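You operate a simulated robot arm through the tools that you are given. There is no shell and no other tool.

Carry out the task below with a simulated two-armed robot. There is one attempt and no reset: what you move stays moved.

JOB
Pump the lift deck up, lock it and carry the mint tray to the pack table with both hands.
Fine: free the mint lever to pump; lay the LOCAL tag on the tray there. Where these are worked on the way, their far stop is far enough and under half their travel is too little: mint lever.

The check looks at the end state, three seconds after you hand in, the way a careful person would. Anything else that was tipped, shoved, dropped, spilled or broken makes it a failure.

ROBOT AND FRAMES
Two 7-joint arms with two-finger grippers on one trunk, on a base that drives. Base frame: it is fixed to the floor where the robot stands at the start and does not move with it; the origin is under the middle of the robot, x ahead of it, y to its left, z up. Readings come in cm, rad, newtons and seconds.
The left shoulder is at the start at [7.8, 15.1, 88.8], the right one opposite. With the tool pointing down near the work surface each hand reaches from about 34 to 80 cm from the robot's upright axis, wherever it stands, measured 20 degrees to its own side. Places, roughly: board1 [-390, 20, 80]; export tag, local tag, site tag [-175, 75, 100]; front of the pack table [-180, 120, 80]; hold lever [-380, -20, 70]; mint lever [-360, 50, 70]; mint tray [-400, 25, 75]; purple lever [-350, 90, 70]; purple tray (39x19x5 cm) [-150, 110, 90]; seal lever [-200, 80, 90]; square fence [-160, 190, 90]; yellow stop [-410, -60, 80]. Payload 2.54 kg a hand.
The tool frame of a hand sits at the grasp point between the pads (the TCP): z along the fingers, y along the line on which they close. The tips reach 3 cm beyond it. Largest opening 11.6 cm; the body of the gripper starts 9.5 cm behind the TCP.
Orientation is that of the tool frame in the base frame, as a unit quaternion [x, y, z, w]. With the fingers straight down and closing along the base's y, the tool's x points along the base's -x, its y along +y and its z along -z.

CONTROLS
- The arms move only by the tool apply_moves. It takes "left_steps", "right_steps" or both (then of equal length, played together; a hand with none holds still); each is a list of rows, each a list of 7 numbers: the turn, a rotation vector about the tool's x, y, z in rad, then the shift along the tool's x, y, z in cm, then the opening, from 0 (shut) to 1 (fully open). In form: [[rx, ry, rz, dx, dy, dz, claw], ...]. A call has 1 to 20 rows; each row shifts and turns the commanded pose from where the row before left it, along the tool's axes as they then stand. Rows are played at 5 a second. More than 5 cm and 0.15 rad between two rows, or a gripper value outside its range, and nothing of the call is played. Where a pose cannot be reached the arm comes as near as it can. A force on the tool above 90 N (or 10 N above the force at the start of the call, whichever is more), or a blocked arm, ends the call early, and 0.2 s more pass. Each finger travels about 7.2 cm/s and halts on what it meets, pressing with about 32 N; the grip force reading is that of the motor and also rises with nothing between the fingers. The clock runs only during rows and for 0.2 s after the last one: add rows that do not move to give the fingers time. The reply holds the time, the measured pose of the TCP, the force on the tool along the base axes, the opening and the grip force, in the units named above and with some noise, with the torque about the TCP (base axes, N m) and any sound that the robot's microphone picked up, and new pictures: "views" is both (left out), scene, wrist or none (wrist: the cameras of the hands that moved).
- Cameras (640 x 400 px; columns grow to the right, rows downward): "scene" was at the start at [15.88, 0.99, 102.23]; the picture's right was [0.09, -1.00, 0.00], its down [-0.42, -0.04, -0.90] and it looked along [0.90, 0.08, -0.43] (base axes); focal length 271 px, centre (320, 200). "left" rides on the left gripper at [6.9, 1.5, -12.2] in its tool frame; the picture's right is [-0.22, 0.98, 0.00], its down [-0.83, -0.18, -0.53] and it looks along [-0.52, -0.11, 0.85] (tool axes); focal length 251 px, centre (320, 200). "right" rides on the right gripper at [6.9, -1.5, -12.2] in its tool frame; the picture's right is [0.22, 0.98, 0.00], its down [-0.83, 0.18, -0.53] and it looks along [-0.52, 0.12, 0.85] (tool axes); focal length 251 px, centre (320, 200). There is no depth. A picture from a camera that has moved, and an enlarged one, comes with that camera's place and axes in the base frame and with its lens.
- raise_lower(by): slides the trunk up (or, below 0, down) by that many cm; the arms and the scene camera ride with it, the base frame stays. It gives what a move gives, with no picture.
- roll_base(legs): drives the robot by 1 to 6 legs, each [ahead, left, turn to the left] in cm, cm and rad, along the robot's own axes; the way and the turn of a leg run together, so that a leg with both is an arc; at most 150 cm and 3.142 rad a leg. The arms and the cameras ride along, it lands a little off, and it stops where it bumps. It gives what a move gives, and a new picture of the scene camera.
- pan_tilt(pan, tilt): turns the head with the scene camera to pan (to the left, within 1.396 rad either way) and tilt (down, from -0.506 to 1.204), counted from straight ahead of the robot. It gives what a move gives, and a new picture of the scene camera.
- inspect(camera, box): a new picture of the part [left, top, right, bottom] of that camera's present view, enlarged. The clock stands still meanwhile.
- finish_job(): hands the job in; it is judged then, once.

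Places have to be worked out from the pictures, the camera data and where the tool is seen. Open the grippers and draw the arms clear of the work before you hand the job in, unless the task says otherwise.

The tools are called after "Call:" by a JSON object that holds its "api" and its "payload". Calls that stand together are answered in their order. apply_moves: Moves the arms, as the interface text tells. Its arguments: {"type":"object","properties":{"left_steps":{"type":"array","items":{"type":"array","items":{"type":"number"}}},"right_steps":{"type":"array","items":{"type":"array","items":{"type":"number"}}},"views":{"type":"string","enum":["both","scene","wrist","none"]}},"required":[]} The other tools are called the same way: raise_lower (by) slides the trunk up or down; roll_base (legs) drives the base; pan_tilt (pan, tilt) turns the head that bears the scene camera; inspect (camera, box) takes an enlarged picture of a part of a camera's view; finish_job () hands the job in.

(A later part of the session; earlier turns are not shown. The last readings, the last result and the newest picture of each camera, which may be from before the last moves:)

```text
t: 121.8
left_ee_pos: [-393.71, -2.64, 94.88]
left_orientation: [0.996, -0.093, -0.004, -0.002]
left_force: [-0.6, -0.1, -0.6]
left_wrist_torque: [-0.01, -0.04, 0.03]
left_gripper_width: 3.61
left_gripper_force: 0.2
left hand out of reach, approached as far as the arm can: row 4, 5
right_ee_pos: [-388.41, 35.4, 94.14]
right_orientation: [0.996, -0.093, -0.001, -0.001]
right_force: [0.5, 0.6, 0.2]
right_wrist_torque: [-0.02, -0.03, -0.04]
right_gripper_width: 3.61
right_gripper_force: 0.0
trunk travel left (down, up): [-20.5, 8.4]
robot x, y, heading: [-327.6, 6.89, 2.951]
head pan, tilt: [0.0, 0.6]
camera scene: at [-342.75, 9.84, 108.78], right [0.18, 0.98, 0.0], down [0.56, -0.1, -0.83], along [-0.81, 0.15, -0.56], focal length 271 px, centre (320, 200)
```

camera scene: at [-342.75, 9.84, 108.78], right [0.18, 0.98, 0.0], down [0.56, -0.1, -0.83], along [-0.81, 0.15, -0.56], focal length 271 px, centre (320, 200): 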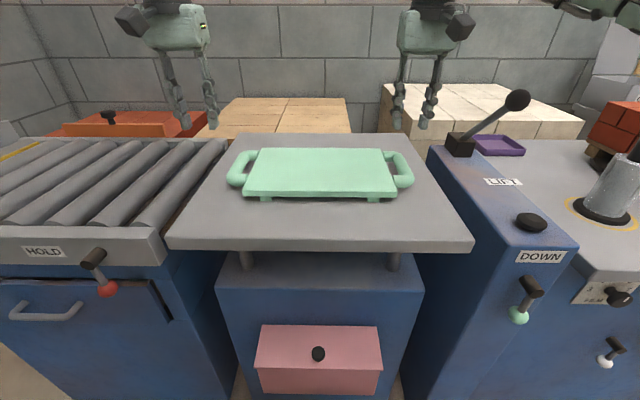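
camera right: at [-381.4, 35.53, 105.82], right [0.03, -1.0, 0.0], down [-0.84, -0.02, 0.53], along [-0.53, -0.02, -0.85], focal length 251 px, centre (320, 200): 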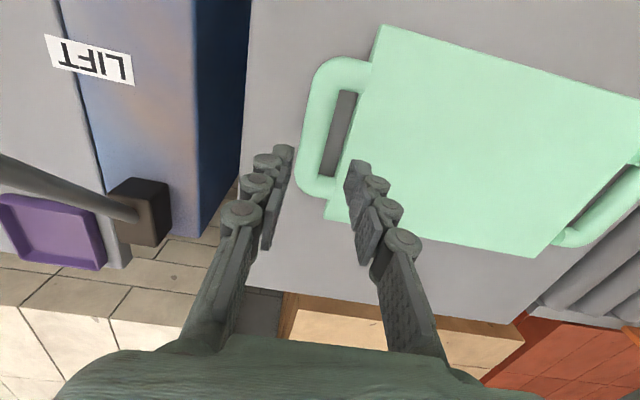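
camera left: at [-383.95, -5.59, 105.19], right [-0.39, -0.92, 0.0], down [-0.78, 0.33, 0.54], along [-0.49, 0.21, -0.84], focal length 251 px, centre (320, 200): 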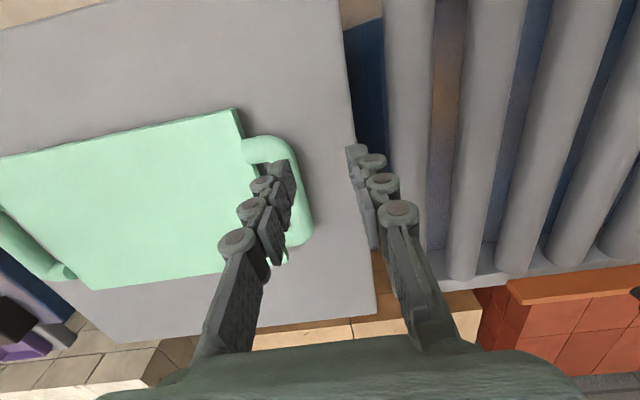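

Better but still limited inward. I shift the base 5 cm right and 3 cm ahead so the left handle lies further out, within its range.

Call:
{"api": "roll_base", "payload": {"legs": [[3, -5, 0]]}}

Call:
{"api": "inspect", "payload": {"camera": "left", "box": [160, 100, 480, 300]}}

Call:
{"api": "inspect", "payload": {"camera": "right", "box": [160, 50, 480, 250]}}

```text
t: 123.0
left_ee_pos: [-395.78, 2.83, 94.8]
left_orientation: [0.996, -0.091, -0.003, -0.003]
left_force: [0.1, 0.2, 0.0]
left_wrist_torque: [0.01, 0.03, -0.02]
left_gripper_width: 3.6
left_gripper_force: 0.1
right_ee_pos: [-390.75, 40.77, 94.13]
right_orientation: [0.996, -0.093, 0.0, 0.0]
right_force: [0.6, 0.3, -0.3]
right_wrist_torque: [-0.02, -0.02, -0.02]
right_gripper_width: 3.62
right_gripper_force: 0.1
trunk travel left (down, up): [-20.5, 8.4]
robot x, y, heading: [-329.44, 12.08, 2.959]
head pan, tilt: [0.0, 0.6]
camera scene: at [-344.86, 15.27, 108.77], right [0.18, 0.98, 0.0], down [0.56, -0.1, -0.82], along [-0.81, 0.15, -0.57], focal length 271 px, centre (320, 200)
```

scene: 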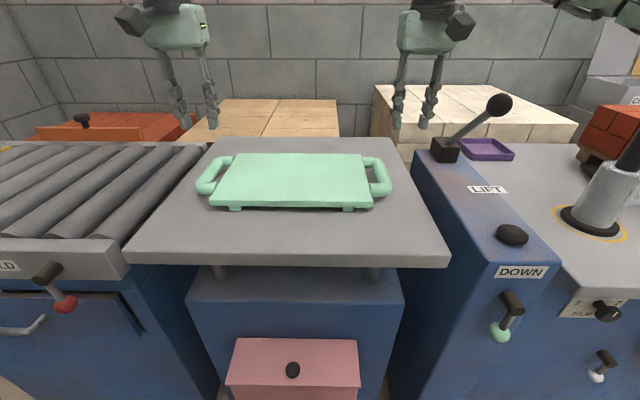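

```text
2.00 times, centred on (320, 200) of left
camera zoom: at [-389.17, 0.02, 106.9], right [-0.39, -0.92, 0.0], down [-0.78, 0.33, 0.54], along [-0.5, 0.21, -0.84], focal length 503 px, centre (320, 200)
```

zoom: 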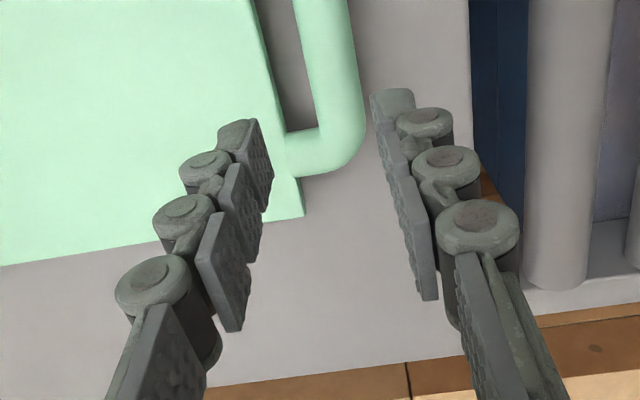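

```text
2.00 times, centred on (320, 150) of right
camera zoom: at [-383.63, 40.95, 106.07], right [0.03, -1.0, 0.0], down [-0.84, -0.03, 0.53], along [-0.53, -0.02, -0.85], focal length 503 px, centre (320, 300)
```

zoom: 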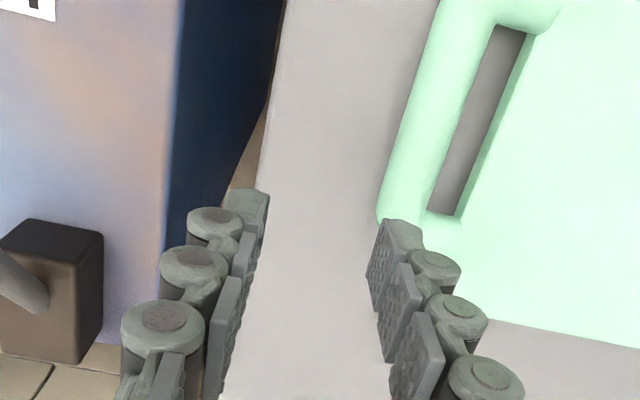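

Measured relative offsets: left hand must go back 1.0 and left 0.6; right hand back 3.1 and left 4.5. I adjust, lowering a little, and re-check.

Call:
{"api": "apply_moves", "payload": {"left_steps": [[0, 0, 0, 0.5, 0.3, 0, 0.31], [0, 0, 0, 0.5, 0.3, 1, 0.31], [0, 0, 0, 0, 0, 2, 0.31], [0, 0, 0, 0, 0, 0, 0.31]], "right_steps": [[0, 0, 0, 1.5, 2.3, 0, 0.31], [0, 0, 0, 1.6, 2.2, 0.4, 0.31], [0, 0, 0, 0, 0, 2, 0.31], [0, 0, 0, 0, 0, 0, 0.31]], "views": "none"}}

Call:
{"api": "inspect", "payload": {"camera": "left", "box": [160, 50, 480, 250]}}

Call:
{"api": "inspect", "payload": {"camera": "right", "box": [160, 50, 480, 250]}}

```text
t: 124.0
left_ee_pos: [-395.04, 2.03, 91.78]
left_orientation: [0.996, -0.092, -0.004, -0.002]
left_force: [-0.1, -0.4, 0.4]
left_wrist_torque: [0.01, -0.04, 0.02]
left_gripper_width: 3.58
left_gripper_force: 0.0
right_ee_pos: [-388.37, 35.65, 91.73]
right_orientation: [0.996, -0.093, 0.0, 0.0]
right_force: [-0.2, 0.5, -0.9]
right_wrist_torque: [-0.01, -0.04, 0.04]
right_gripper_width: 3.61
right_gripper_force: 0.0
trunk travel left (down, up): [-20.5, 8.4]
robot x, y, heading: [-329.37, 12.31, 2.96]
head pan, tilt: [0.0, 0.6]
```

```text
2.00 times, centred on (320, 150) of left
camera zoom: at [-388.38, -0.74, 103.89], right [-0.39, -0.92, 0.0], down [-0.78, 0.33, 0.54], along [-0.5, 0.21, -0.84], focal length 503 px, centre (320, 300)
```

zoom: 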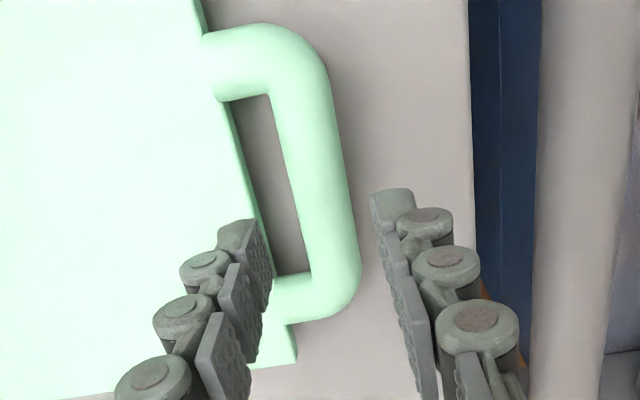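

```text
2.00 times, centred on (320, 150) of right
camera zoom: at [-381.37, 35.85, 103.78], right [0.03, -1.0, 0.0], down [-0.84, -0.03, 0.53], along [-0.53, -0.02, -0.85], focal length 503 px, centre (320, 300)
```

zoom: 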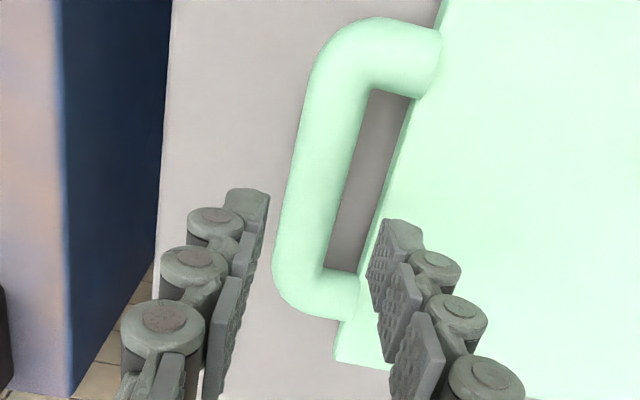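

Alignment is close; the gap is tight, so I zoom in more to fix the opening.

Call:
{"api": "inspect", "payload": {"camera": "left", "box": [270, 90, 350, 190]}}

Call:
{"api": "inspect", "payload": {"camera": "right", "box": [290, 90, 370, 190]}}

```text
4.00 times, centred on (310, 140) of left
camera zoom: at [-388.38, -0.74, 103.89], right [-0.39, -0.92, 0.0], down [-0.78, 0.33, 0.54], along [-0.5, 0.21, -0.84], focal length 1006 px, centre (360, 440)
```

zoom: 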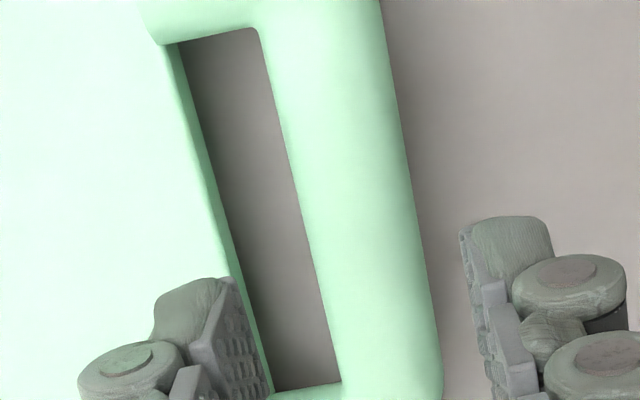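

```text
4.00 times, centred on (330, 140) of right
camera zoom: at [-381.37, 35.85, 103.78], right [0.03, -1.0, 0.0], down [-0.84, -0.03, 0.53], along [-0.53, -0.02, -0.85], focal length 1006 px, centre (280, 440)
```

zoom: 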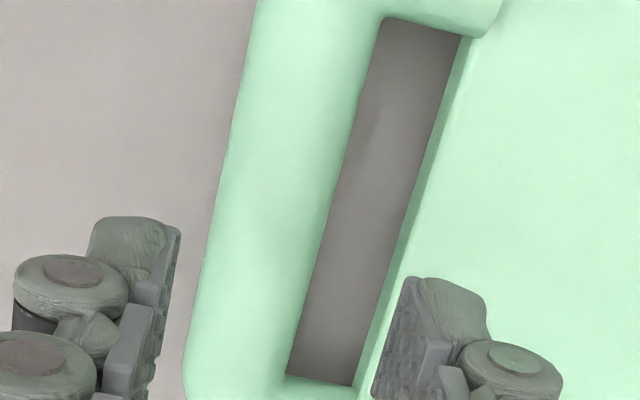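

Refined: gap ≈1.5 cm on both sides, so a 2.9–2.95 cm opening centred on the bar fits the 1 cm finger. I descend 5 cm gently and check forces.

Call:
{"api": "apply_moves", "payload": {"left_steps": [[0, 0, 0, 0, 0.1, 0, 0.254], [0, 0, 0, 0, 0, 1.5, 0.254], [0, 0, 0, 0, 0, 1.5, 0.254], [0, 0, 0, 0, 0, 1, 0.254], [0, 0, 0, 0, 0, 1, 0.254], [0, 0, 0, 0, 0, 0, 0.254]], "right_steps": [[0, 0, 0, 0, 0, 0, 0.25], [0, 0, 0, 0, 0, 1.5, 0.25], [0, 0, 0, 0, 0, 1.5, 0.25], [0, 0, 0, 0, 0, 1, 0.25], [0, 0, 0, 0, 0, 1, 0.25], [0, 0, 0, 0, 0, 0, 0.25]], "views": "wrist"}}

```text
t: 125.4
left_ee_pos: [-394.9, 1.96, 86.66]
left_orientation: [0.996, -0.092, -0.003, -0.002]
left_force: [0.0, 0.0, -1.2]
left_wrist_torque: [0.03, 0.03, -0.01]
left_gripper_width: 2.95
left_gripper_force: 0.1
right_ee_pos: [-388.34, 35.73, 86.73]
right_orientation: [0.996, -0.093, 0.0, 0.0]
right_force: [0.2, 0.0, -0.7]
right_wrist_torque: [-0.01, -0.02, 0.02]
right_gripper_width: 2.89
right_gripper_force: 0.1
trunk travel left (down, up): [-20.5, 8.4]
robot x, y, heading: [-329.53, 12.21, 2.954]
head pan, tilt: [0.0, 0.6]
camera right: at [-381.39, 35.9, 98.67], right [0.03, -1.0, 0.0], down [-0.84, -0.03, 0.53], along [-0.53, -0.02, -0.85], focal length 251 px, centre (320, 200)
camera left: at [-388.32, -0.8, 98.75], right [-0.39, -0.92, 0.0], down [-0.78, 0.33, 0.54], along [-0.5, 0.21, -0.84], focal length 251 px, centre (320, 200)
```

right: 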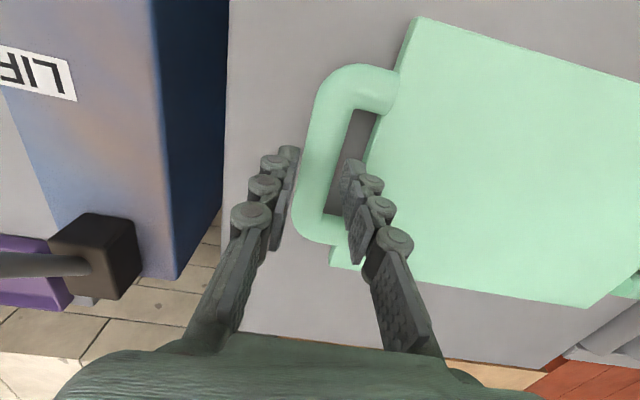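
left: 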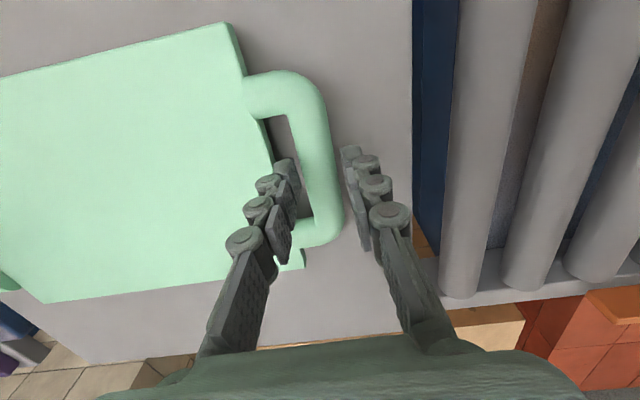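

No contact yet. I lower 2 cm more and inspect both.

Call:
{"api": "apply_moves", "payload": {"left_steps": [[0, 0, 0, 0, 0, 0.7, 0.254], [0, 0, 0, 0, 0, 0.7, 0.254], [0, 0, 0, 0, 0, 0.6, 0.254], [0, 0, 0, 0, 0, 0, 0.254]], "right_steps": [[0, 0, 0, 0, 0, 0.7, 0.25], [0, 0, 0, 0, 0, 0.7, 0.25], [0, 0, 0, 0, 0, 0.6, 0.25], [0, 0, 0, 0, 0, 0, 0.25]], "views": "none"}}

Call:
{"api": "inspect", "payload": {"camera": "left", "box": [200, 80, 400, 260]}}

Call:
{"api": "inspect", "payload": {"camera": "right", "box": [240, 80, 440, 260]}}

Call:
{"api": "inspect", "payload": {"camera": "scene", "box": [160, 80, 420, 240]}}

```text
t: 126.4
left_ee_pos: [-394.91, 2.11, 84.63]
left_orientation: [0.996, -0.092, -0.003, -0.002]
left_force: [0.3, 0.4, -0.3]
left_wrist_torque: [-0.01, 0.03, 0.03]
left_gripper_width: 2.94
left_gripper_force: 0.1
right_ee_pos: [-388.27, 35.83, 84.63]
right_orientation: [0.996, -0.094, 0.0, 0.0]
right_force: [0.8, 0.0, -0.9]
right_wrist_torque: [-0.04, -0.02, -0.05]
right_gripper_width: 2.92
right_gripper_force: 0.1
trunk travel left (down, up): [-20.5, 8.4]
robot x, y, heading: [-329.64, 11.97, 2.961]
head pan, tilt: [0.0, 0.6]
```

```text
2.22 times, centred on (300, 170) of left
camera zoom: at [-388.3, -0.76, 96.79], right [-0.39, -0.92, 0.0], down [-0.78, 0.33, 0.54], along [-0.5, 0.21, -0.84], focal length 559 px, centre (364, 267)
```

zoom: 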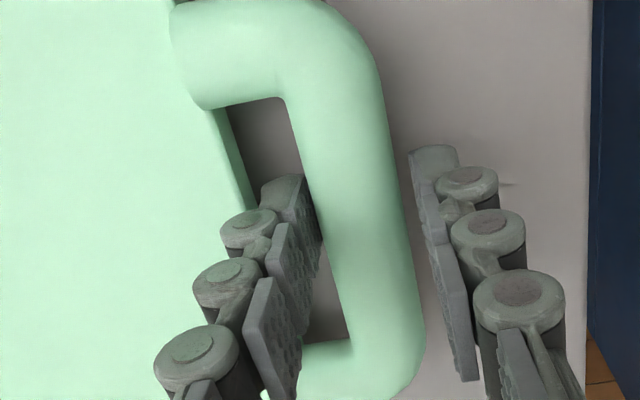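

```text
2.22 times, centred on (340, 170) of right
camera zoom: at [-381.32, 35.93, 96.64], right [0.03, -1.0, 0.0], down [-0.84, -0.03, 0.53], along [-0.53, -0.02, -0.85], focal length 559 px, centre (276, 267)
```

zoom: 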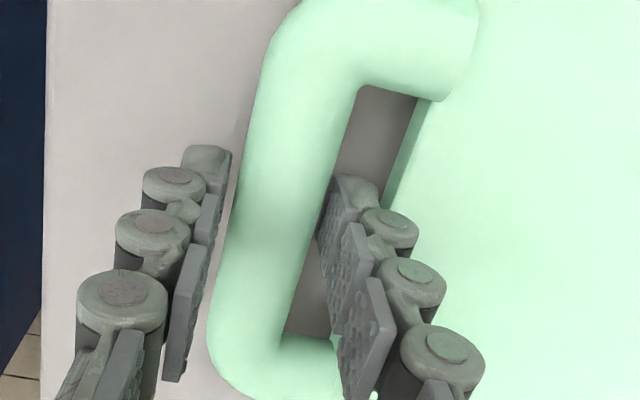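

```text
2.46 times, centred on (290, 160) of scene
camera zoom: at [-344.85, 15.25, 108.78], right [0.18, 0.98, 0.0], down [0.56, -0.1, -0.83], along [-0.81, 0.15, -0.56], focal length 668 px, centre (394, 298)
```

zoom: 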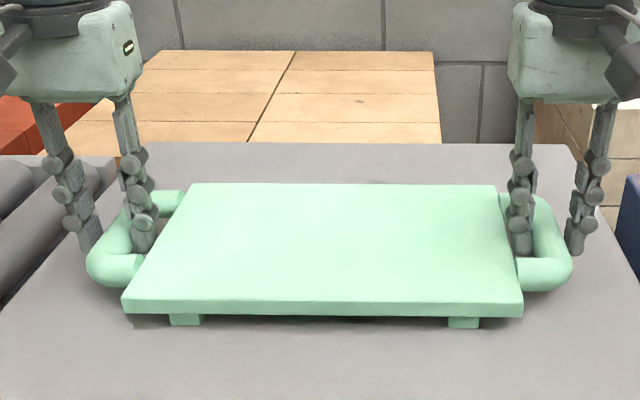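

Both inner fingers are inside the loops. I lower 0.8 cm more and close both grippers.

Call:
{"api": "apply_moves", "payload": {"left_steps": [[0, 0, 0, 0, 0, 0.4, 0.254], [0, 0, 0, 0, 0, 0.4, 0.254], [0, 0, 0, 0, 0, 0, 0.1], [0, 0, 0, 0, 0, 0, 0.05], [0, 0, 0, 0, 0, 0, 0.05], [0, 0, 0, 0, 0, 0, 0.05]], "right_steps": [[0, 0, 0, 0, 0, 0.4, 0.25], [0, 0, 0, 0, 0, 0.4, 0.25], [0, 0, 0, 0, 0, 0, 0.1], [0, 0, 0, 0, 0, 0, 0.05], [0, 0, 0, 0, 0, 0, 0.05], [0, 0, 0, 0, 0, 0, 0.05]], "views": "wrist"}}

```text
t: 127.8
left_ee_pos: [-394.84, 2.17, 83.94]
left_orientation: [0.996, -0.094, -0.004, -0.003]
left_force: [5.8, 17.8, 3.1]
left_wrist_torque: [0.33, -0.01, -0.56]
left_gripper_width: 2.37
left_gripper_force: 32.0
right_ee_pos: [-388.28, 35.67, 83.95]
right_orientation: [0.996, -0.093, -0.001, 0.003]
right_force: [-7.2, -15.1, 0.4]
right_wrist_torque: [-0.22, 0.22, -0.63]
right_gripper_width: 2.37
right_gripper_force: 32.0
trunk travel left (down, up): [-20.5, 8.4]
robot x, y, heading: [-329.29, 12.25, 2.954]
head pan, tilt: [0.0, 0.6]
camera right: at [-381.28, 35.83, 95.91], right [0.03, -1.0, 0.0], down [-0.84, -0.03, 0.54], along [-0.54, -0.02, -0.84], focal length 251 px, centre (320, 200)
camera left: at [-388.26, -0.69, 96.05], right [-0.39, -0.92, 0.0], down [-0.77, 0.33, 0.54], along [-0.5, 0.21, -0.84], focal length 251 px, centre (320, 200)
```

right: 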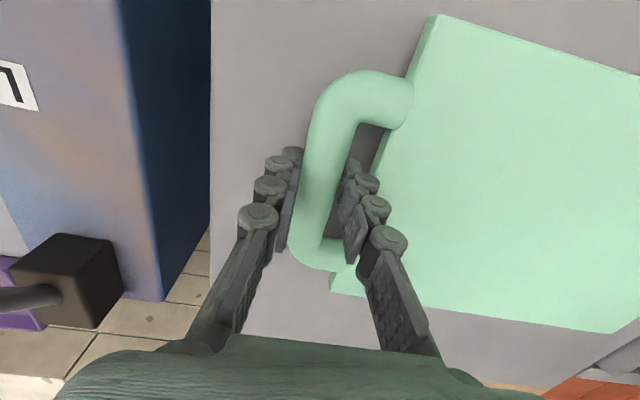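
left: 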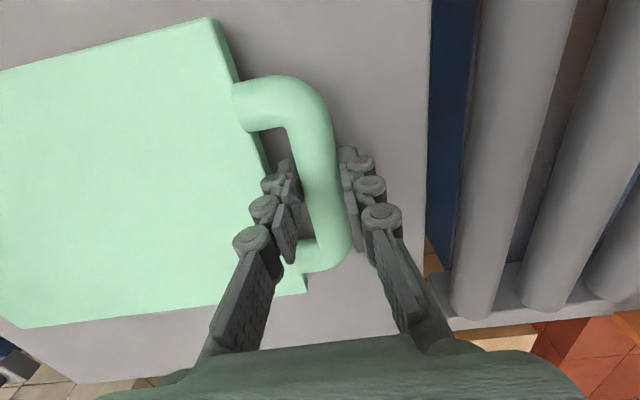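

Both bars are gripped (2.37 cm, 32 N). I lift with the trunk by 7 cm.

Call:
{"api": "raise_lower", "payload": {"by": 7}}

Call:
{"api": "inspect", "payload": {"camera": "scene", "box": [0, 0, 640, 400]}}

```text
t: 128.9
left_ee_pos: [-395.0, 2.16, 90.78]
left_orientation: [0.996, -0.093, -0.002, -0.003]
left_force: [7.3, 23.4, -2.8]
left_wrist_torque: [0.27, 0.02, -0.47]
left_gripper_width: 2.36
left_gripper_force: 31.8
right_ee_pos: [-388.33, 35.59, 90.84]
right_orientation: [0.996, -0.092, 0.0, 0.003]
right_force: [-7.8, -23.5, -2.0]
right_wrist_torque: [-0.44, -0.05, -0.4]
right_gripper_width: 2.38
right_gripper_force: 32.2
trunk travel left (down, up): [-27.5, 1.4]
robot x, y, heading: [-329.01, 12.45, 2.956]
head pan, tilt: [0.0, 0.6]
```

```text
1.00 times, centred on (320, 200) of scene (not enlarged: the box is as wide or as high as the picture)
camera zoom: at [-344.92, 15.26, 115.75], right [0.18, 0.98, 0.0], down [0.56, -0.1, -0.82], along [-0.81, 0.15, -0.57], focal length 271 px, centre (320, 200)
```

zoom: 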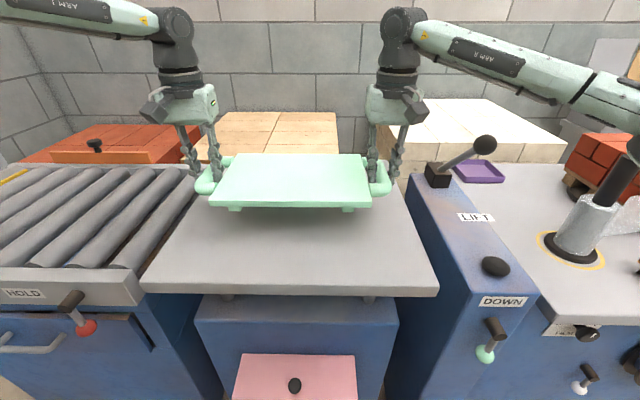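

The tray is lifted level. I back straight away from the deck.

Call:
{"api": "roll_base", "payload": {"legs": [[-45, 0, 0]]}}

Call:
{"api": "apply_moves", "payload": {"left_steps": [[0, 0, 0, 1.5, 0, 0, 0.05], [0, 0, 0, 1.5, 0, 0, 0.05], [0, 0, 0, 1.5, 0, 0, 0.05], [0, 0, 0, 1.5, 0, 0, 0.05], [0, 0, 0, 1.5, 0, 0, 0.05], [0, 0, 0, 1.5, 0, 0, 0.05], [0, 0, 0, 0, 0, 0, 0.05]], "right_steps": [[0, 0, 0, 1.5, 0, 0, 0.05], [0, 0, 0, 1.5, 0, 0, 0.05], [0, 0, 0, 1.5, 0, 0, 0.05], [0, 0, 0, 1.5, 0, 0, 0.05], [0, 0, 0, 1.5, 0, 0, 0.05], [0, 0, 0, 1.5, 0, 0, 0.05], [0, 0, 0, 0, 0, 0, 0.05]], "views": "scene"}}

```text
t: 131.6
left_ee_pos: [-351.57, -6.16, 90.94]
left_orientation: [0.996, -0.09, -0.002, -0.004]
left_force: [7.7, 25.6, -1.9]
left_wrist_torque: [0.37, -0.12, -0.48]
left_gripper_width: 2.37
left_gripper_force: 31.7
right_ee_pos: [-345.15, 27.38, 90.88]
right_orientation: [0.996, -0.09, -0.001, 0.002]
right_force: [-6.9, -24.4, -2.4]
right_wrist_torque: [-0.38, 0.13, -0.49]
right_gripper_width: 2.38
right_gripper_force: 32.1
trunk travel left (down, up): [-27.5, 1.4]
robot x, y, heading: [-286.17, 4.16, 2.959]
head pan, tilt: [0.0, 0.6]
camera scene: at [-301.61, 7.17, 115.78], right [0.18, 0.98, 0.0], down [0.56, -0.1, -0.83], along [-0.81, 0.15, -0.56], focal length 271 px, centre (320, 200)
```

scene: 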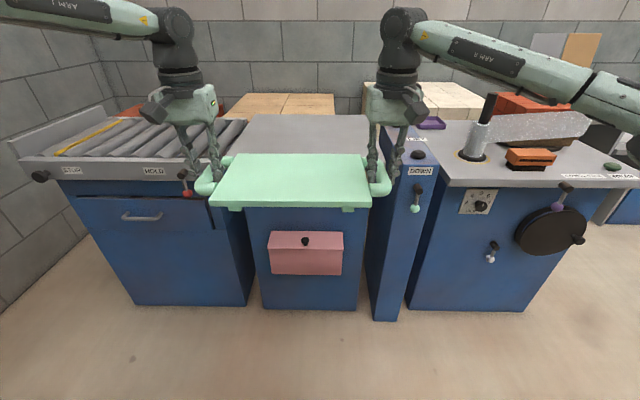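

```text
t: 133.2
left_ee_pos: [-342.74, -7.88, 90.72]
left_orientation: [0.996, -0.09, -0.001, -0.003]
left_force: [3.7, 3.3, -2.3]
left_wrist_torque: [-0.13, -0.33, -0.64]
left_gripper_width: 2.37
left_gripper_force: 32.6
right_ee_pos: [-336.35, 25.68, 90.83]
right_orientation: [0.996, -0.091, -0.001, 0.002]
right_force: [-4.8, -1.7, -1.1]
right_wrist_torque: [-0.05, 0.32, -0.62]
right_gripper_width: 2.37
right_gripper_force: 32.2
trunk travel left (down, up): [-27.5, 1.4]
robot x, y, heading: [-286.35, 4.41, 2.962]
head pan, tilt: [0.0, 0.6]
camera scene: at [-301.65, 7.18, 115.77], right [0.18, 0.98, 0.0], down [0.56, -0.1, -0.82], along [-0.81, 0.15, -0.57], focal length 271 px, centre (320, 200)
```

scene: 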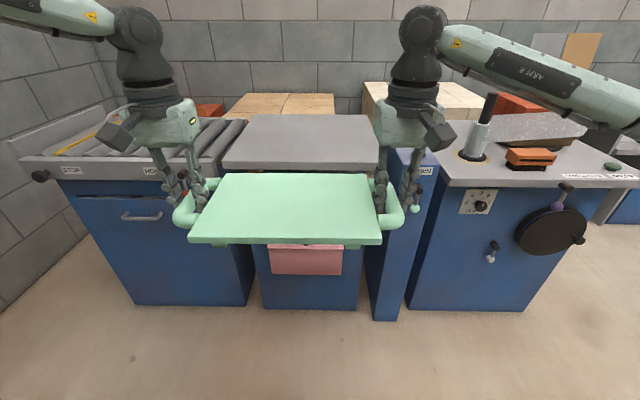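

The tray rides well. I strafe right to an open spot (~[-286, 60]) and begin turning right with the tray.

Call:
{"api": "roll_base", "payload": {"legs": [[10, -55, 0], [0, 0, -1.55]]}}

Call:
{"api": "pan_tilt", "payload": {"pan": -1.0, "tilt": 0.35}}

```text
t: 142.8
left_ee_pos: [-301.16, 116.59, 90.69]
left_orientation: [-0.662, 0.749, -0.002, 0.004]
left_force: [8.0, -3.9, -1.8]
left_wrist_torque: [-0.06, -0.12, -0.49]
left_gripper_width: 2.36
left_gripper_force: 31.9
right_ee_pos: [-267.32, 111.92, 90.81]
right_orientation: [-0.662, 0.749, 0.002, 0.0]
right_force: [-7.5, 3.7, -3.4]
right_wrist_torque: [0.06, 0.09, -0.51]
right_gripper_width: 2.36
right_gripper_force: 32.3
trunk travel left (down, up): [-27.5, 1.4]
robot x, y, heading: [-285.86, 60.59, 1.449]
head pan, tilt: [0.0, 0.6]
camera scene: at [-284.0, 76.42, 115.77], right [0.99, -0.12, 0.0], down [-0.07, -0.56, -0.82], along [0.1, 0.82, -0.57], focal length 271 px, centre (320, 200)
```

scene: 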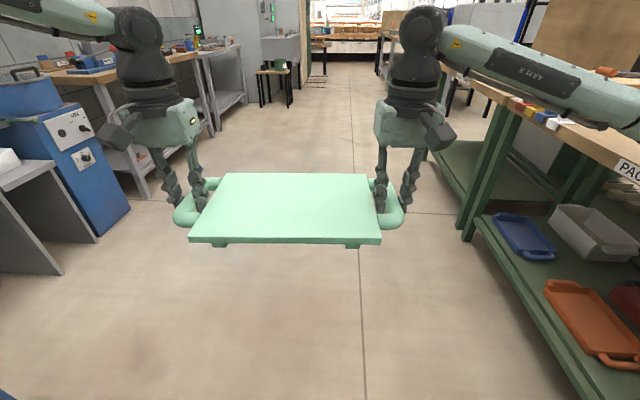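

```text
t: 144.1
left_ee_pos: [-301.13, 116.6, 90.72]
left_orientation: [-0.662, 0.75, -0.002, 0.003]
left_force: [1.5, -2.8, -2.6]
left_wrist_torque: [-0.1, -0.02, -0.54]
left_gripper_width: 2.39
left_gripper_force: 32.1
right_ee_pos: [-267.33, 112.0, 90.85]
right_orientation: [-0.661, 0.75, 0.002, 0.0]
right_force: [-1.2, 3.1, -2.5]
right_wrist_torque: [0.12, 0.0, -0.56]
right_gripper_width: 2.37
right_gripper_force: 31.8
trunk travel left (down, up): [-27.5, 1.4]
robot x, y, heading: [-285.99, 60.78, 1.444]
head pan, tilt: [-1.0, 0.351]
camera scene: at [-276.71, 71.67, 118.05], right [0.43, -0.9, 0.0], down [-0.31, -0.15, -0.94], along [0.85, 0.41, -0.34], focal length 271 px, centre (320, 200)
```

scene: 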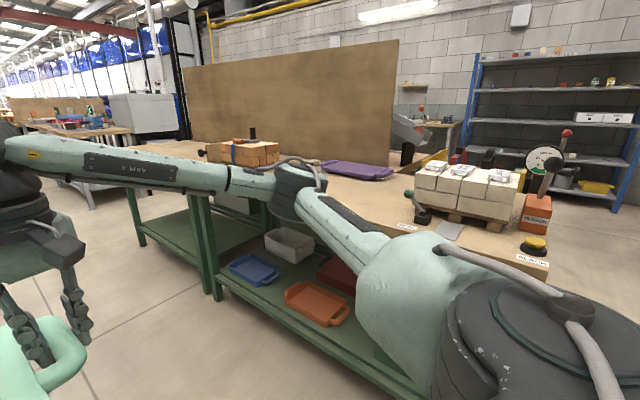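

The pack table's long front is in view with the purple tray, a stack holding three tags and a seal lever. I drive ahead ~57 cm and turn right to face the table.

Call:
{"api": "roll_base", "payload": {"legs": [[55, 5, 0], [0, 0, -1.64]]}}

Call:
{"api": "pan_tilt", "payload": {"pan": 0.0, "tilt": 0.35}}

```text
t: 151.3
left_ee_pos: [-227.32, 128.31, 90.89]
left_orientation: [0.087, 0.996, -0.004, 0.002]
left_force: [-3.5, -1.5, -1.6]
left_wrist_torque: [-0.07, 0.1, -0.52]
left_gripper_width: 2.36
left_gripper_force: 32.2
right_ee_pos: [-233.55, 94.82, 90.82]
right_orientation: [0.088, 0.996, 0.002, 0.001]
right_force: [3.4, 1.9, -3.5]
right_wrist_torque: [0.07, -0.04, -0.49]
right_gripper_width: 2.37
right_gripper_force: 32.1
trunk travel left (down, up): [-27.5, 1.4]
robot x, y, heading: [-283.98, 115.87, -0.181]
head pan, tilt: [-1.0, 0.351]
camera scene: at [-273.61, 106.31, 118.05], right [-0.92, -0.38, 0.0], down [-0.13, 0.32, -0.94], along [0.36, -0.87, -0.34], focal length 271 px, centre (320, 200)
```

scene: 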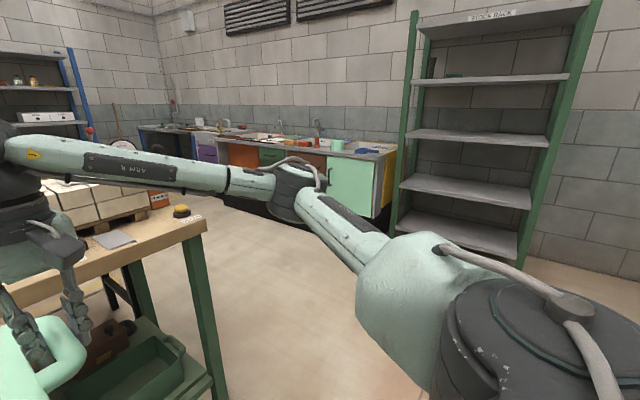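

```text
t: 152.6
left_ee_pos: [-227.43, 128.38, 90.76]
left_orientation: [0.087, 0.996, -0.004, 0.001]
left_force: [-3.3, -0.8, -1.9]
left_wrist_torque: [0.0, 0.1, -0.56]
left_gripper_width: 2.39
left_gripper_force: 32.5
right_ee_pos: [-233.6, 94.83, 90.81]
right_orientation: [0.087, 0.996, 0.002, 0.002]
right_force: [2.8, 0.2, -3.3]
right_wrist_torque: [0.0, -0.11, -0.49]
right_gripper_width: 2.39
right_gripper_force: 31.5
trunk travel left (down, up): [-27.5, 1.4]
robot x, y, heading: [-283.8, 115.84, -0.174]
head pan, tilt: [0.0, 0.351]
camera scene: at [-268.02, 113.27, 118.05], right [-0.18, -0.98, 0.0], down [-0.34, 0.06, -0.94], along [0.92, -0.17, -0.34], focal length 271 px, centre (320, 200)
```

scene: 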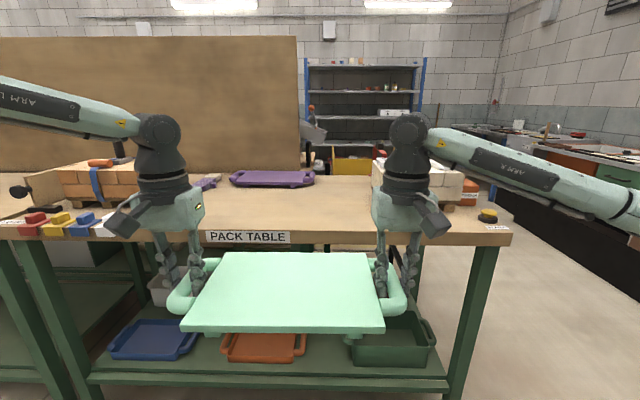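

The pack table faces me squarely: free surface in the middle front, purple tray at the back, brick stack with tags at right. I zoom to check the edges before driving in.

Call:
{"api": "inspect", "payload": {"camera": "scene", "box": [100, 140, 340, 290]}}

Call:
{"api": "inspect", "payload": {"camera": "scene", "box": [330, 130, 530, 255]}}

```text
2.67 times, centred on (220, 215) of scene
camera zoom: at [-268.02, 113.27, 118.05], right [-0.18, -0.98, 0.0], down [-0.34, 0.06, -0.94], along [0.92, -0.17, -0.34], focal length 723 px, centre (587, 160)
```

zoom: 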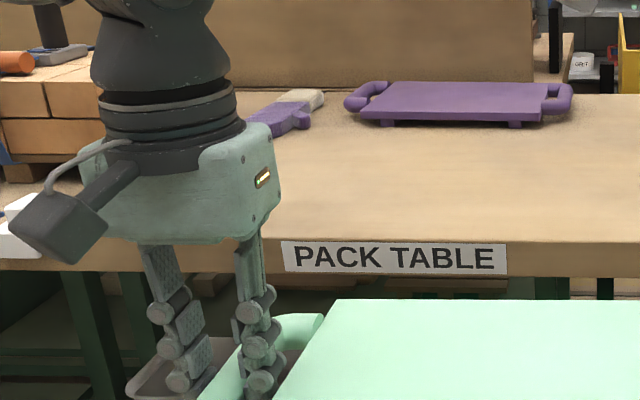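

```text
3.20 times, centred on (430, 192) of scene
camera zoom: at [-268.02, 113.27, 118.05], right [-0.18, -0.98, 0.0], down [-0.34, 0.06, -0.94], along [0.92, -0.17, -0.34], focal length 868 px, centre (-32, 224)
```

zoom: 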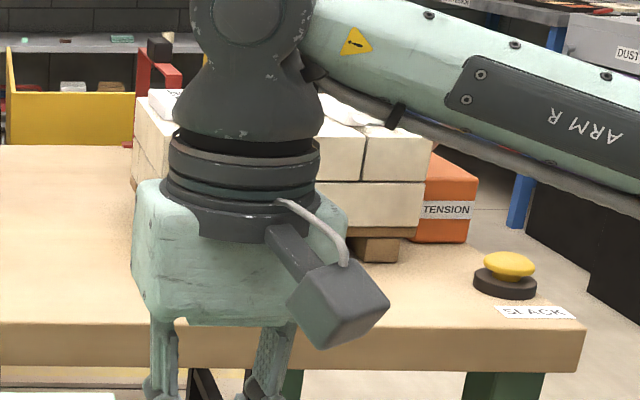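

The front middle is free. I raise the trunk a last bit and drive in 36 cm, 9 cm to the left.

Call:
{"api": "raise_lower", "payload": {"by": 1.3}}

Call:
{"api": "roll_base", "payload": {"legs": [[0, 9, 0], [34, 0, 0]]}}

Call:
{"api": "pan_tilt", "payload": {"pan": 0.0, "tilt": 0.6}}

```text
t: 153.2
left_ee_pos: [-227.36, 128.33, 91.97]
left_orientation: [0.087, 0.996, -0.003, 0.001]
left_force: [-3.0, -0.5, -1.8]
left_wrist_torque: [0.07, 0.19, -0.53]
left_gripper_width: 2.37
left_gripper_force: 32.3
right_ee_pos: [-233.61, 94.7, 92.02]
right_orientation: [0.088, 0.996, 0.001, 0.001]
right_force: [3.7, 1.4, -2.6]
right_wrist_torque: [0.01, -0.16, -0.48]
right_gripper_width: 2.38
right_gripper_force: 32.1
trunk travel left (down, up): [-28.8, 0.1]
robot x, y, heading: [-283.51, 115.96, -0.175]
head pan, tilt: [0.0, 0.351]
```

```text
t: 156.5
left_ee_pos: [-193.03, 131.01, 92.07]
left_orientation: [0.089, 0.996, -0.004, 0.001]
left_force: [-3.8, -0.8, -3.2]
left_wrist_torque: [0.02, 0.08, -0.47]
left_gripper_width: 2.39
left_gripper_force: 32.4
right_ee_pos: [-199.21, 97.48, 92.04]
right_orientation: [0.089, 0.996, 0.002, 0.001]
right_force: [2.7, 1.0, -2.3]
right_wrist_torque: [0.02, -0.02, -0.45]
right_gripper_width: 2.37
right_gripper_force: 32.2
trunk travel left (down, up): [-28.8, 0.1]
robot x, y, heading: [-249.74, 118.66, -0.178]
head pan, tilt: [0.0, 0.351]
camera scene: at [-233.62, 116.06, 119.34], right [-0.18, -0.98, 0.0], down [-0.34, 0.06, -0.94], along [0.92, -0.17, -0.34], focal length 271 px, centre (320, 200)
```

scene: 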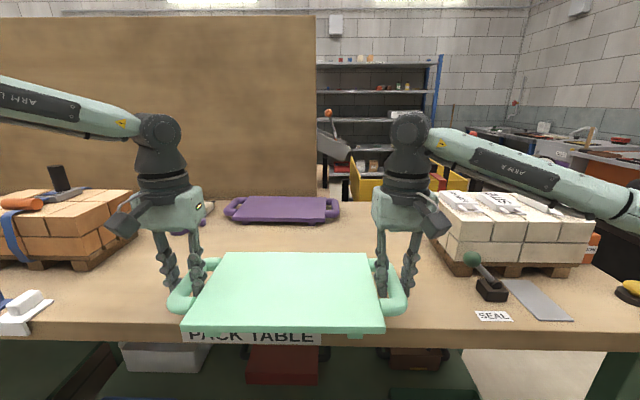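

```text
t: 157.3
left_ee_pos: [-192.9, 131.01, 92.12]
left_orientation: [0.089, 0.996, -0.004, 0.001]
left_force: [-2.9, -0.1, -2.2]
left_wrist_torque: [-0.08, -0.06, -0.47]
left_gripper_width: 2.39
left_gripper_force: 32.0
right_ee_pos: [-199.18, 97.39, 92.14]
right_orientation: [0.09, 0.996, 0.002, 0.003]
right_force: [2.6, 0.0, -3.2]
right_wrist_torque: [0.01, 0.08, -0.46]
right_gripper_width: 2.38
right_gripper_force: 32.2
trunk travel left (down, up): [-28.8, 0.1]
robot x, y, heading: [-249.72, 118.81, -0.175]
head pan, tilt: [0.0, 0.6]
camera scene: at [-234.13, 116.15, 117.08], right [-0.18, -0.98, 0.0], down [-0.56, 0.1, -0.83], along [0.81, -0.15, -0.56], focal length 271 px, centre (320, 200)
```

scene: 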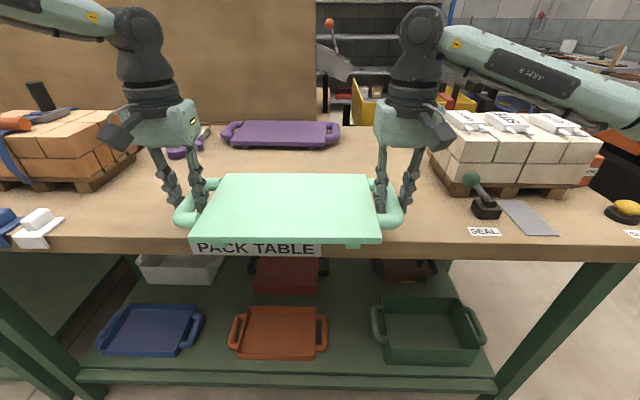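

The table edge lies ~53 cm ahead, at z≈82; the tray centre is right above the edge. I drive 8 cm in and extend both arms 6 cm.

Call:
{"api": "roll_base", "payload": {"legs": [[8, 0, 0]]}}

Call:
{"api": "apply_moves", "payload": {"left_steps": [[0, 0, 0, -1.5, 0, 0, 0.05], [0, 0, 0, -1.5, 0, 0, 0.05], [0, 0, 0, -1.5, 0, 0, 0.05], [0, 0, 0, -1.5, 0, 0, 0.05], [0, 0, 0, 0, 0, 0, 0.05]], "right_steps": [[0, 0, 0, -1.5, 0, 0, 0.05], [0, 0, 0, -1.5, 0, 0, 0.05], [0, 0, 0, -1.5, 0, 0, 0.05], [0, 0, 0, -1.5, 0, 0, 0.05], [0, 0, 0, 0, 0, 0, 0.05]], "views": "scene"}}

```text
t: 158.3
left_ee_pos: [-185.12, 129.65, 91.87]
left_orientation: [0.09, 0.996, -0.003, 0.001]
left_force: [-2.3, -0.6, -2.8]
left_wrist_torque: [0.02, 0.2, -0.52]
left_gripper_width: 2.35
left_gripper_force: 32.0
right_ee_pos: [-191.49, 96.08, 92.02]
right_orientation: [0.088, 0.996, 0.002, 0.001]
right_force: [3.3, 1.4, -2.3]
right_wrist_torque: [0.02, -0.11, -0.52]
right_gripper_width: 2.34
right_gripper_force: 32.2
trunk travel left (down, up): [-28.8, 0.1]
robot x, y, heading: [-241.8, 117.69, -0.177]
head pan, tilt: [0.0, 0.6]
camera scene: at [-226.31, 114.74, 117.05], right [-0.18, -0.98, 0.0], down [-0.56, 0.1, -0.82], along [0.81, -0.15, -0.57], focal length 271 px, centre (320, 200)
```

scene: 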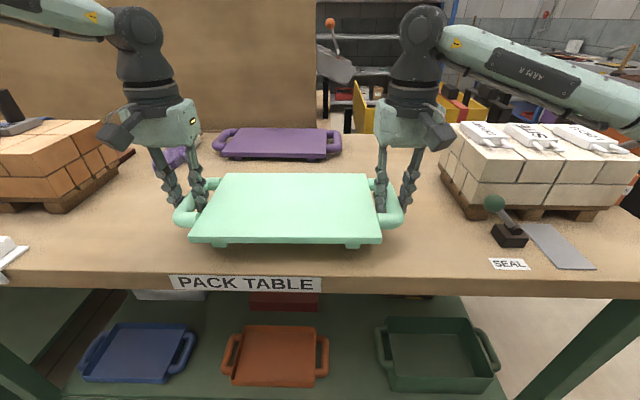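

```text
t: 159.5
left_ee_pos: [-179.42, 128.36, 91.93]
left_orientation: [0.089, 0.996, -0.003, 0.002]
left_force: [-1.8, -2.0, -3.1]
left_wrist_torque: [-0.07, 0.08, -0.31]
left_gripper_width: 2.33
left_gripper_force: 32.4
right_ee_pos: [-185.62, 94.8, 92.14]
right_orientation: [0.09, 0.996, 0.002, 0.002]
right_force: [2.4, 2.3, -2.3]
right_wrist_torque: [0.04, -0.06, -0.32]
right_gripper_width: 2.33
right_gripper_force: 32.3
trunk travel left (down, up): [-28.8, 0.1]
robot x, y, heading: [-241.71, 117.0, -0.179]
head pan, tilt: [0.0, 0.6]
camera scene: at [-226.4, 114.75, 117.07], right [-0.18, -0.98, 0.0], down [-0.56, 0.1, -0.82], along [0.81, -0.15, -0.57], focal length 271 px, centre (320, 200)
```

scene: 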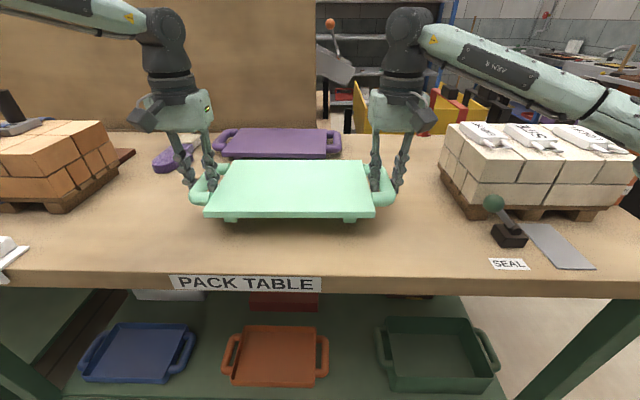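

The tray hangs fully inside the table edge with free space around. I lower with the trunk, first 5 cm, then in small steps watching the force.

Call:
{"api": "raise_lower", "payload": {"by": -4.5}}

Call:
{"api": "raise_lower", "payload": {"by": -1}}

Call:
{"api": "inspect", "payload": {"camera": "scene", "box": [160, 120, 440, 300]}}

```text
t: 160.4
left_ee_pos: [-179.39, 128.5, 87.8]
left_orientation: [0.089, 0.996, -0.004, 0.006]
left_force: [1.2, -1.3, 11.5]
left_wrist_torque: [-0.15, -0.47, -0.38]
left_gripper_width: 2.36
left_gripper_force: 31.4
right_ee_pos: [-185.7, 94.97, 87.98]
right_orientation: [0.089, 0.996, 0.002, 0.004]
right_force: [4.3, 1.3, 10.2]
right_wrist_torque: [-0.03, -0.43, -0.31]
right_gripper_width: 2.38
right_gripper_force: 31.7
trunk travel left (down, up): [-24.3, 4.6]
robot x, y, heading: [-241.47, 117.49, -0.18]
head pan, tilt: [0.0, 0.6]
```

```text
t: 161.0
left_ee_pos: [-179.59, 128.53, 87.03]
left_orientation: [0.089, 0.996, -0.005, 0.007]
left_force: [6.0, -1.9, 27.4]
left_wrist_torque: [-0.27, -0.19, -0.41]
left_gripper_width: 2.47
left_gripper_force: 31.7
right_ee_pos: [-185.99, 94.95, 86.92]
right_orientation: [0.088, 0.996, 0.001, 0.004]
right_force: [0.2, 1.6, 23.8]
right_wrist_torque: [-0.3, 0.42, -0.27]
right_gripper_width: 2.37
right_gripper_force: 31.9
trunk travel left (down, up): [-23.3, 5.6]
robot x, y, heading: [-242.04, 117.21, -0.184]
head pan, tilt: [0.0, 0.6]
```

```text
2.22 times, centred on (300, 210) of scene
camera zoom: at [-226.78, 114.79, 111.66], right [-0.18, -0.98, 0.0], down [-0.55, 0.1, -0.83], along [0.81, -0.15, -0.56], focal length 603 px, centre (364, 178)
```

zoom: 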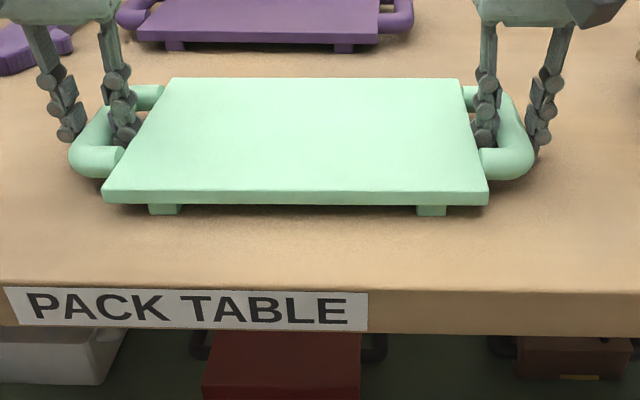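

The tray is firmly on the table (about +25 N each). I ease the load off slightly, then open both grippers just enough.

Call:
{"api": "raise_lower", "payload": {"by": 0.9}}

Call:
{"api": "apply_moves", "payload": {"left_steps": [[0, 0, 0, 0, 0, 0, 0.23], [0, 0, 0, 0, 0, 0, 0.25], [0, 0, 0, 0, 0, 0, 0.25]], "right_steps": [[0, 0, 0, 0, 0, 0, 0.23], [0, 0, 0, 0, 0, 0, 0.25], [0, 0, 0, 0, 0, 0, 0.25]], "views": "wrist"}}

```text
t: 161.6
left_ee_pos: [-179.53, 128.54, 87.16]
left_orientation: [0.089, 0.996, -0.003, -0.001]
left_force: [-1.0, -6.4, -1.0]
left_wrist_torque: [-0.4, -0.66, -0.03]
left_gripper_width: 2.32
left_gripper_force: 31.9
right_ee_pos: [-185.77, 95.06, 87.22]
right_orientation: [0.088, 0.996, 0.002, -0.001]
right_force: [1.0, 6.4, -2.9]
right_wrist_torque: [0.02, 0.75, 0.04]
right_gripper_width: 2.32
right_gripper_force: 31.5
trunk travel left (down, up): [-24.2, 4.7]
robot x, y, heading: [-241.98, 117.27, -0.179]
head pan, tilt: [0.0, 0.6]
```

```text
t: 162.3
left_ee_pos: [-179.38, 128.47, 87.49]
left_orientation: [0.089, 0.996, -0.004, 0.001]
left_force: [-0.5, 1.9, -0.3]
left_wrist_torque: [0.01, -0.02, 0.0]
left_gripper_width: 2.83
left_gripper_force: 0.1
right_ee_pos: [-185.51, 94.92, 87.47]
right_orientation: [0.089, 0.996, 0.002, 0.002]
right_force: [0.4, -0.6, -1.0]
right_wrist_torque: [0.01, -0.02, -0.01]
right_gripper_width: 2.82
right_gripper_force: 0.0
trunk travel left (down, up): [-24.2, 4.7]
robot x, y, heading: [-241.88, 117.18, -0.172]
head pan, tilt: [0.0, 0.6]
camera right: at [-192.76, 94.54, 99.5], right [-0.04, 1.0, 0.0], down [0.84, 0.03, 0.54], along [0.54, 0.02, -0.84], focal length 251 px, centre (320, 200)
camera left: at [-185.94, 131.4, 99.61], right [0.38, 0.92, -0.01], down [0.78, -0.32, 0.54], along [0.5, -0.21, -0.84], focal length 251 px, centre (320, 200)
```

right: 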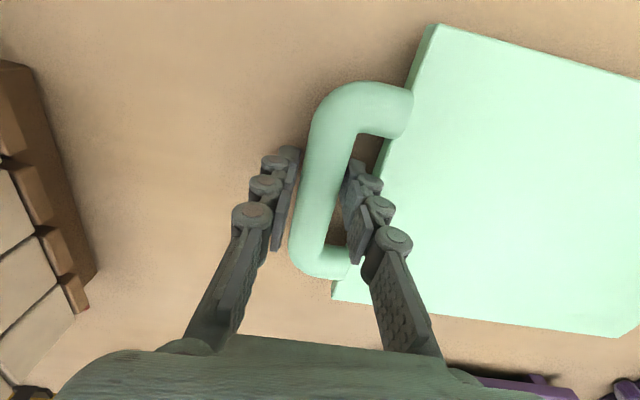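
left: 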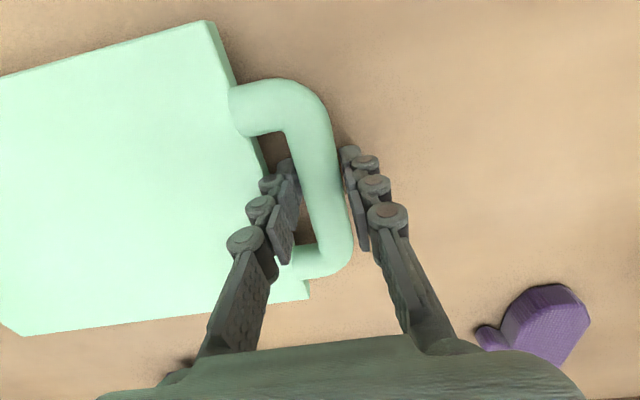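

The tray is released; both hands go straight up.

Call:
{"api": "apply_moves", "payload": {"left_steps": [[0, 0, 0, 0, 0, -1, 0.25], [0, 0, 0, 0, 0, -1.5, 0.25], [0, 0, 0, 0, 0, -2, 0.25], [0, 0, 0, 0, 0, -2, 0.25], [0, 0, 0, 0, 0, -3, 0.25], [0, 0, 0, 0, 0, -3, 0.25], [0, 0, 0, 0, 0, 0, 0.25]], "right_steps": [[0, 0, 0, 0, 0, -1, 0.25], [0, 0, 0, 0, 0, -1.5, 0.25], [0, 0, 0, 0, 0, -2, 0.25], [0, 0, 0, 0, 0, -2, 0.25], [0, 0, 0, 0, 0, -3, 0.25], [0, 0, 0, 0, 0, -3, 0.25], [0, 0, 0, 0, 0, 0, 0.25]], "views": "both"}}

```text
t: 163.9
left_ee_pos: [-179.25, 128.67, 100.05]
left_orientation: [0.088, 0.996, -0.003, 0.002]
left_force: [-0.2, -0.1, -0.3]
left_wrist_torque: [0.0, 0.02, -0.03]
left_gripper_width: 2.92
left_gripper_force: 0.2
right_ee_pos: [-185.52, 94.94, 100.04]
right_orientation: [0.089, 0.996, 0.001, 0.001]
right_force: [0.1, 0.8, 0.4]
right_wrist_torque: [0.0, 0.02, 0.0]
right_gripper_width: 2.9
right_gripper_force: 0.1
trunk travel left (down, up): [-24.2, 4.7]
robot x, y, heading: [-241.43, 117.02, -0.176]
head pan, tilt: [0.0, 0.6]
camera scene: at [-226.41, 114.75, 112.47], right [-0.18, -0.98, 0.0], down [-0.56, 0.1, -0.82], along [0.81, -0.15, -0.57], focal length 271 px, centre (320, 200)
camera right: at [-192.74, 94.51, 112.0], right [-0.04, 1.0, 0.0], down [0.84, 0.03, 0.54], along [0.54, 0.02, -0.84], focal length 251 px, centre (320, 200)
camera left: at [-185.9, 131.53, 112.13], right [0.38, 0.92, -0.01], down [0.78, -0.32, 0.54], along [0.5, -0.21, -0.84], focal length 251 px, centre (320, 200)
```

scene: 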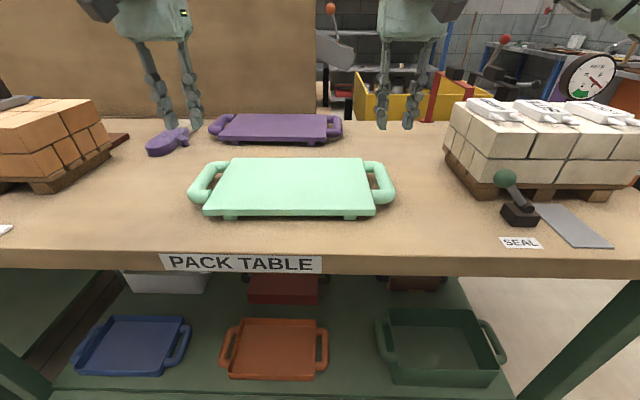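
right: 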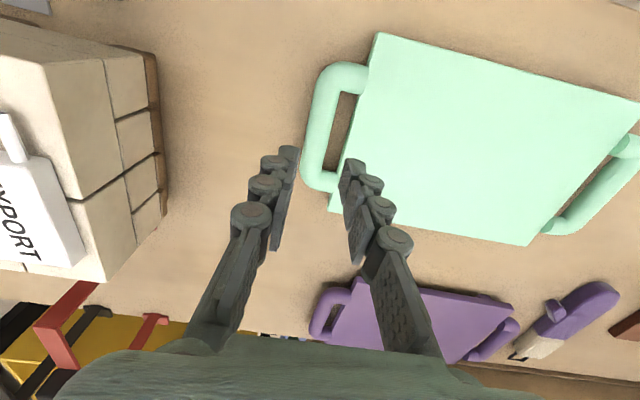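
left: 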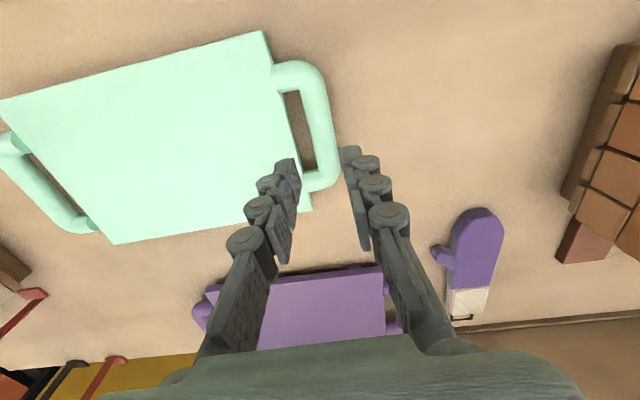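

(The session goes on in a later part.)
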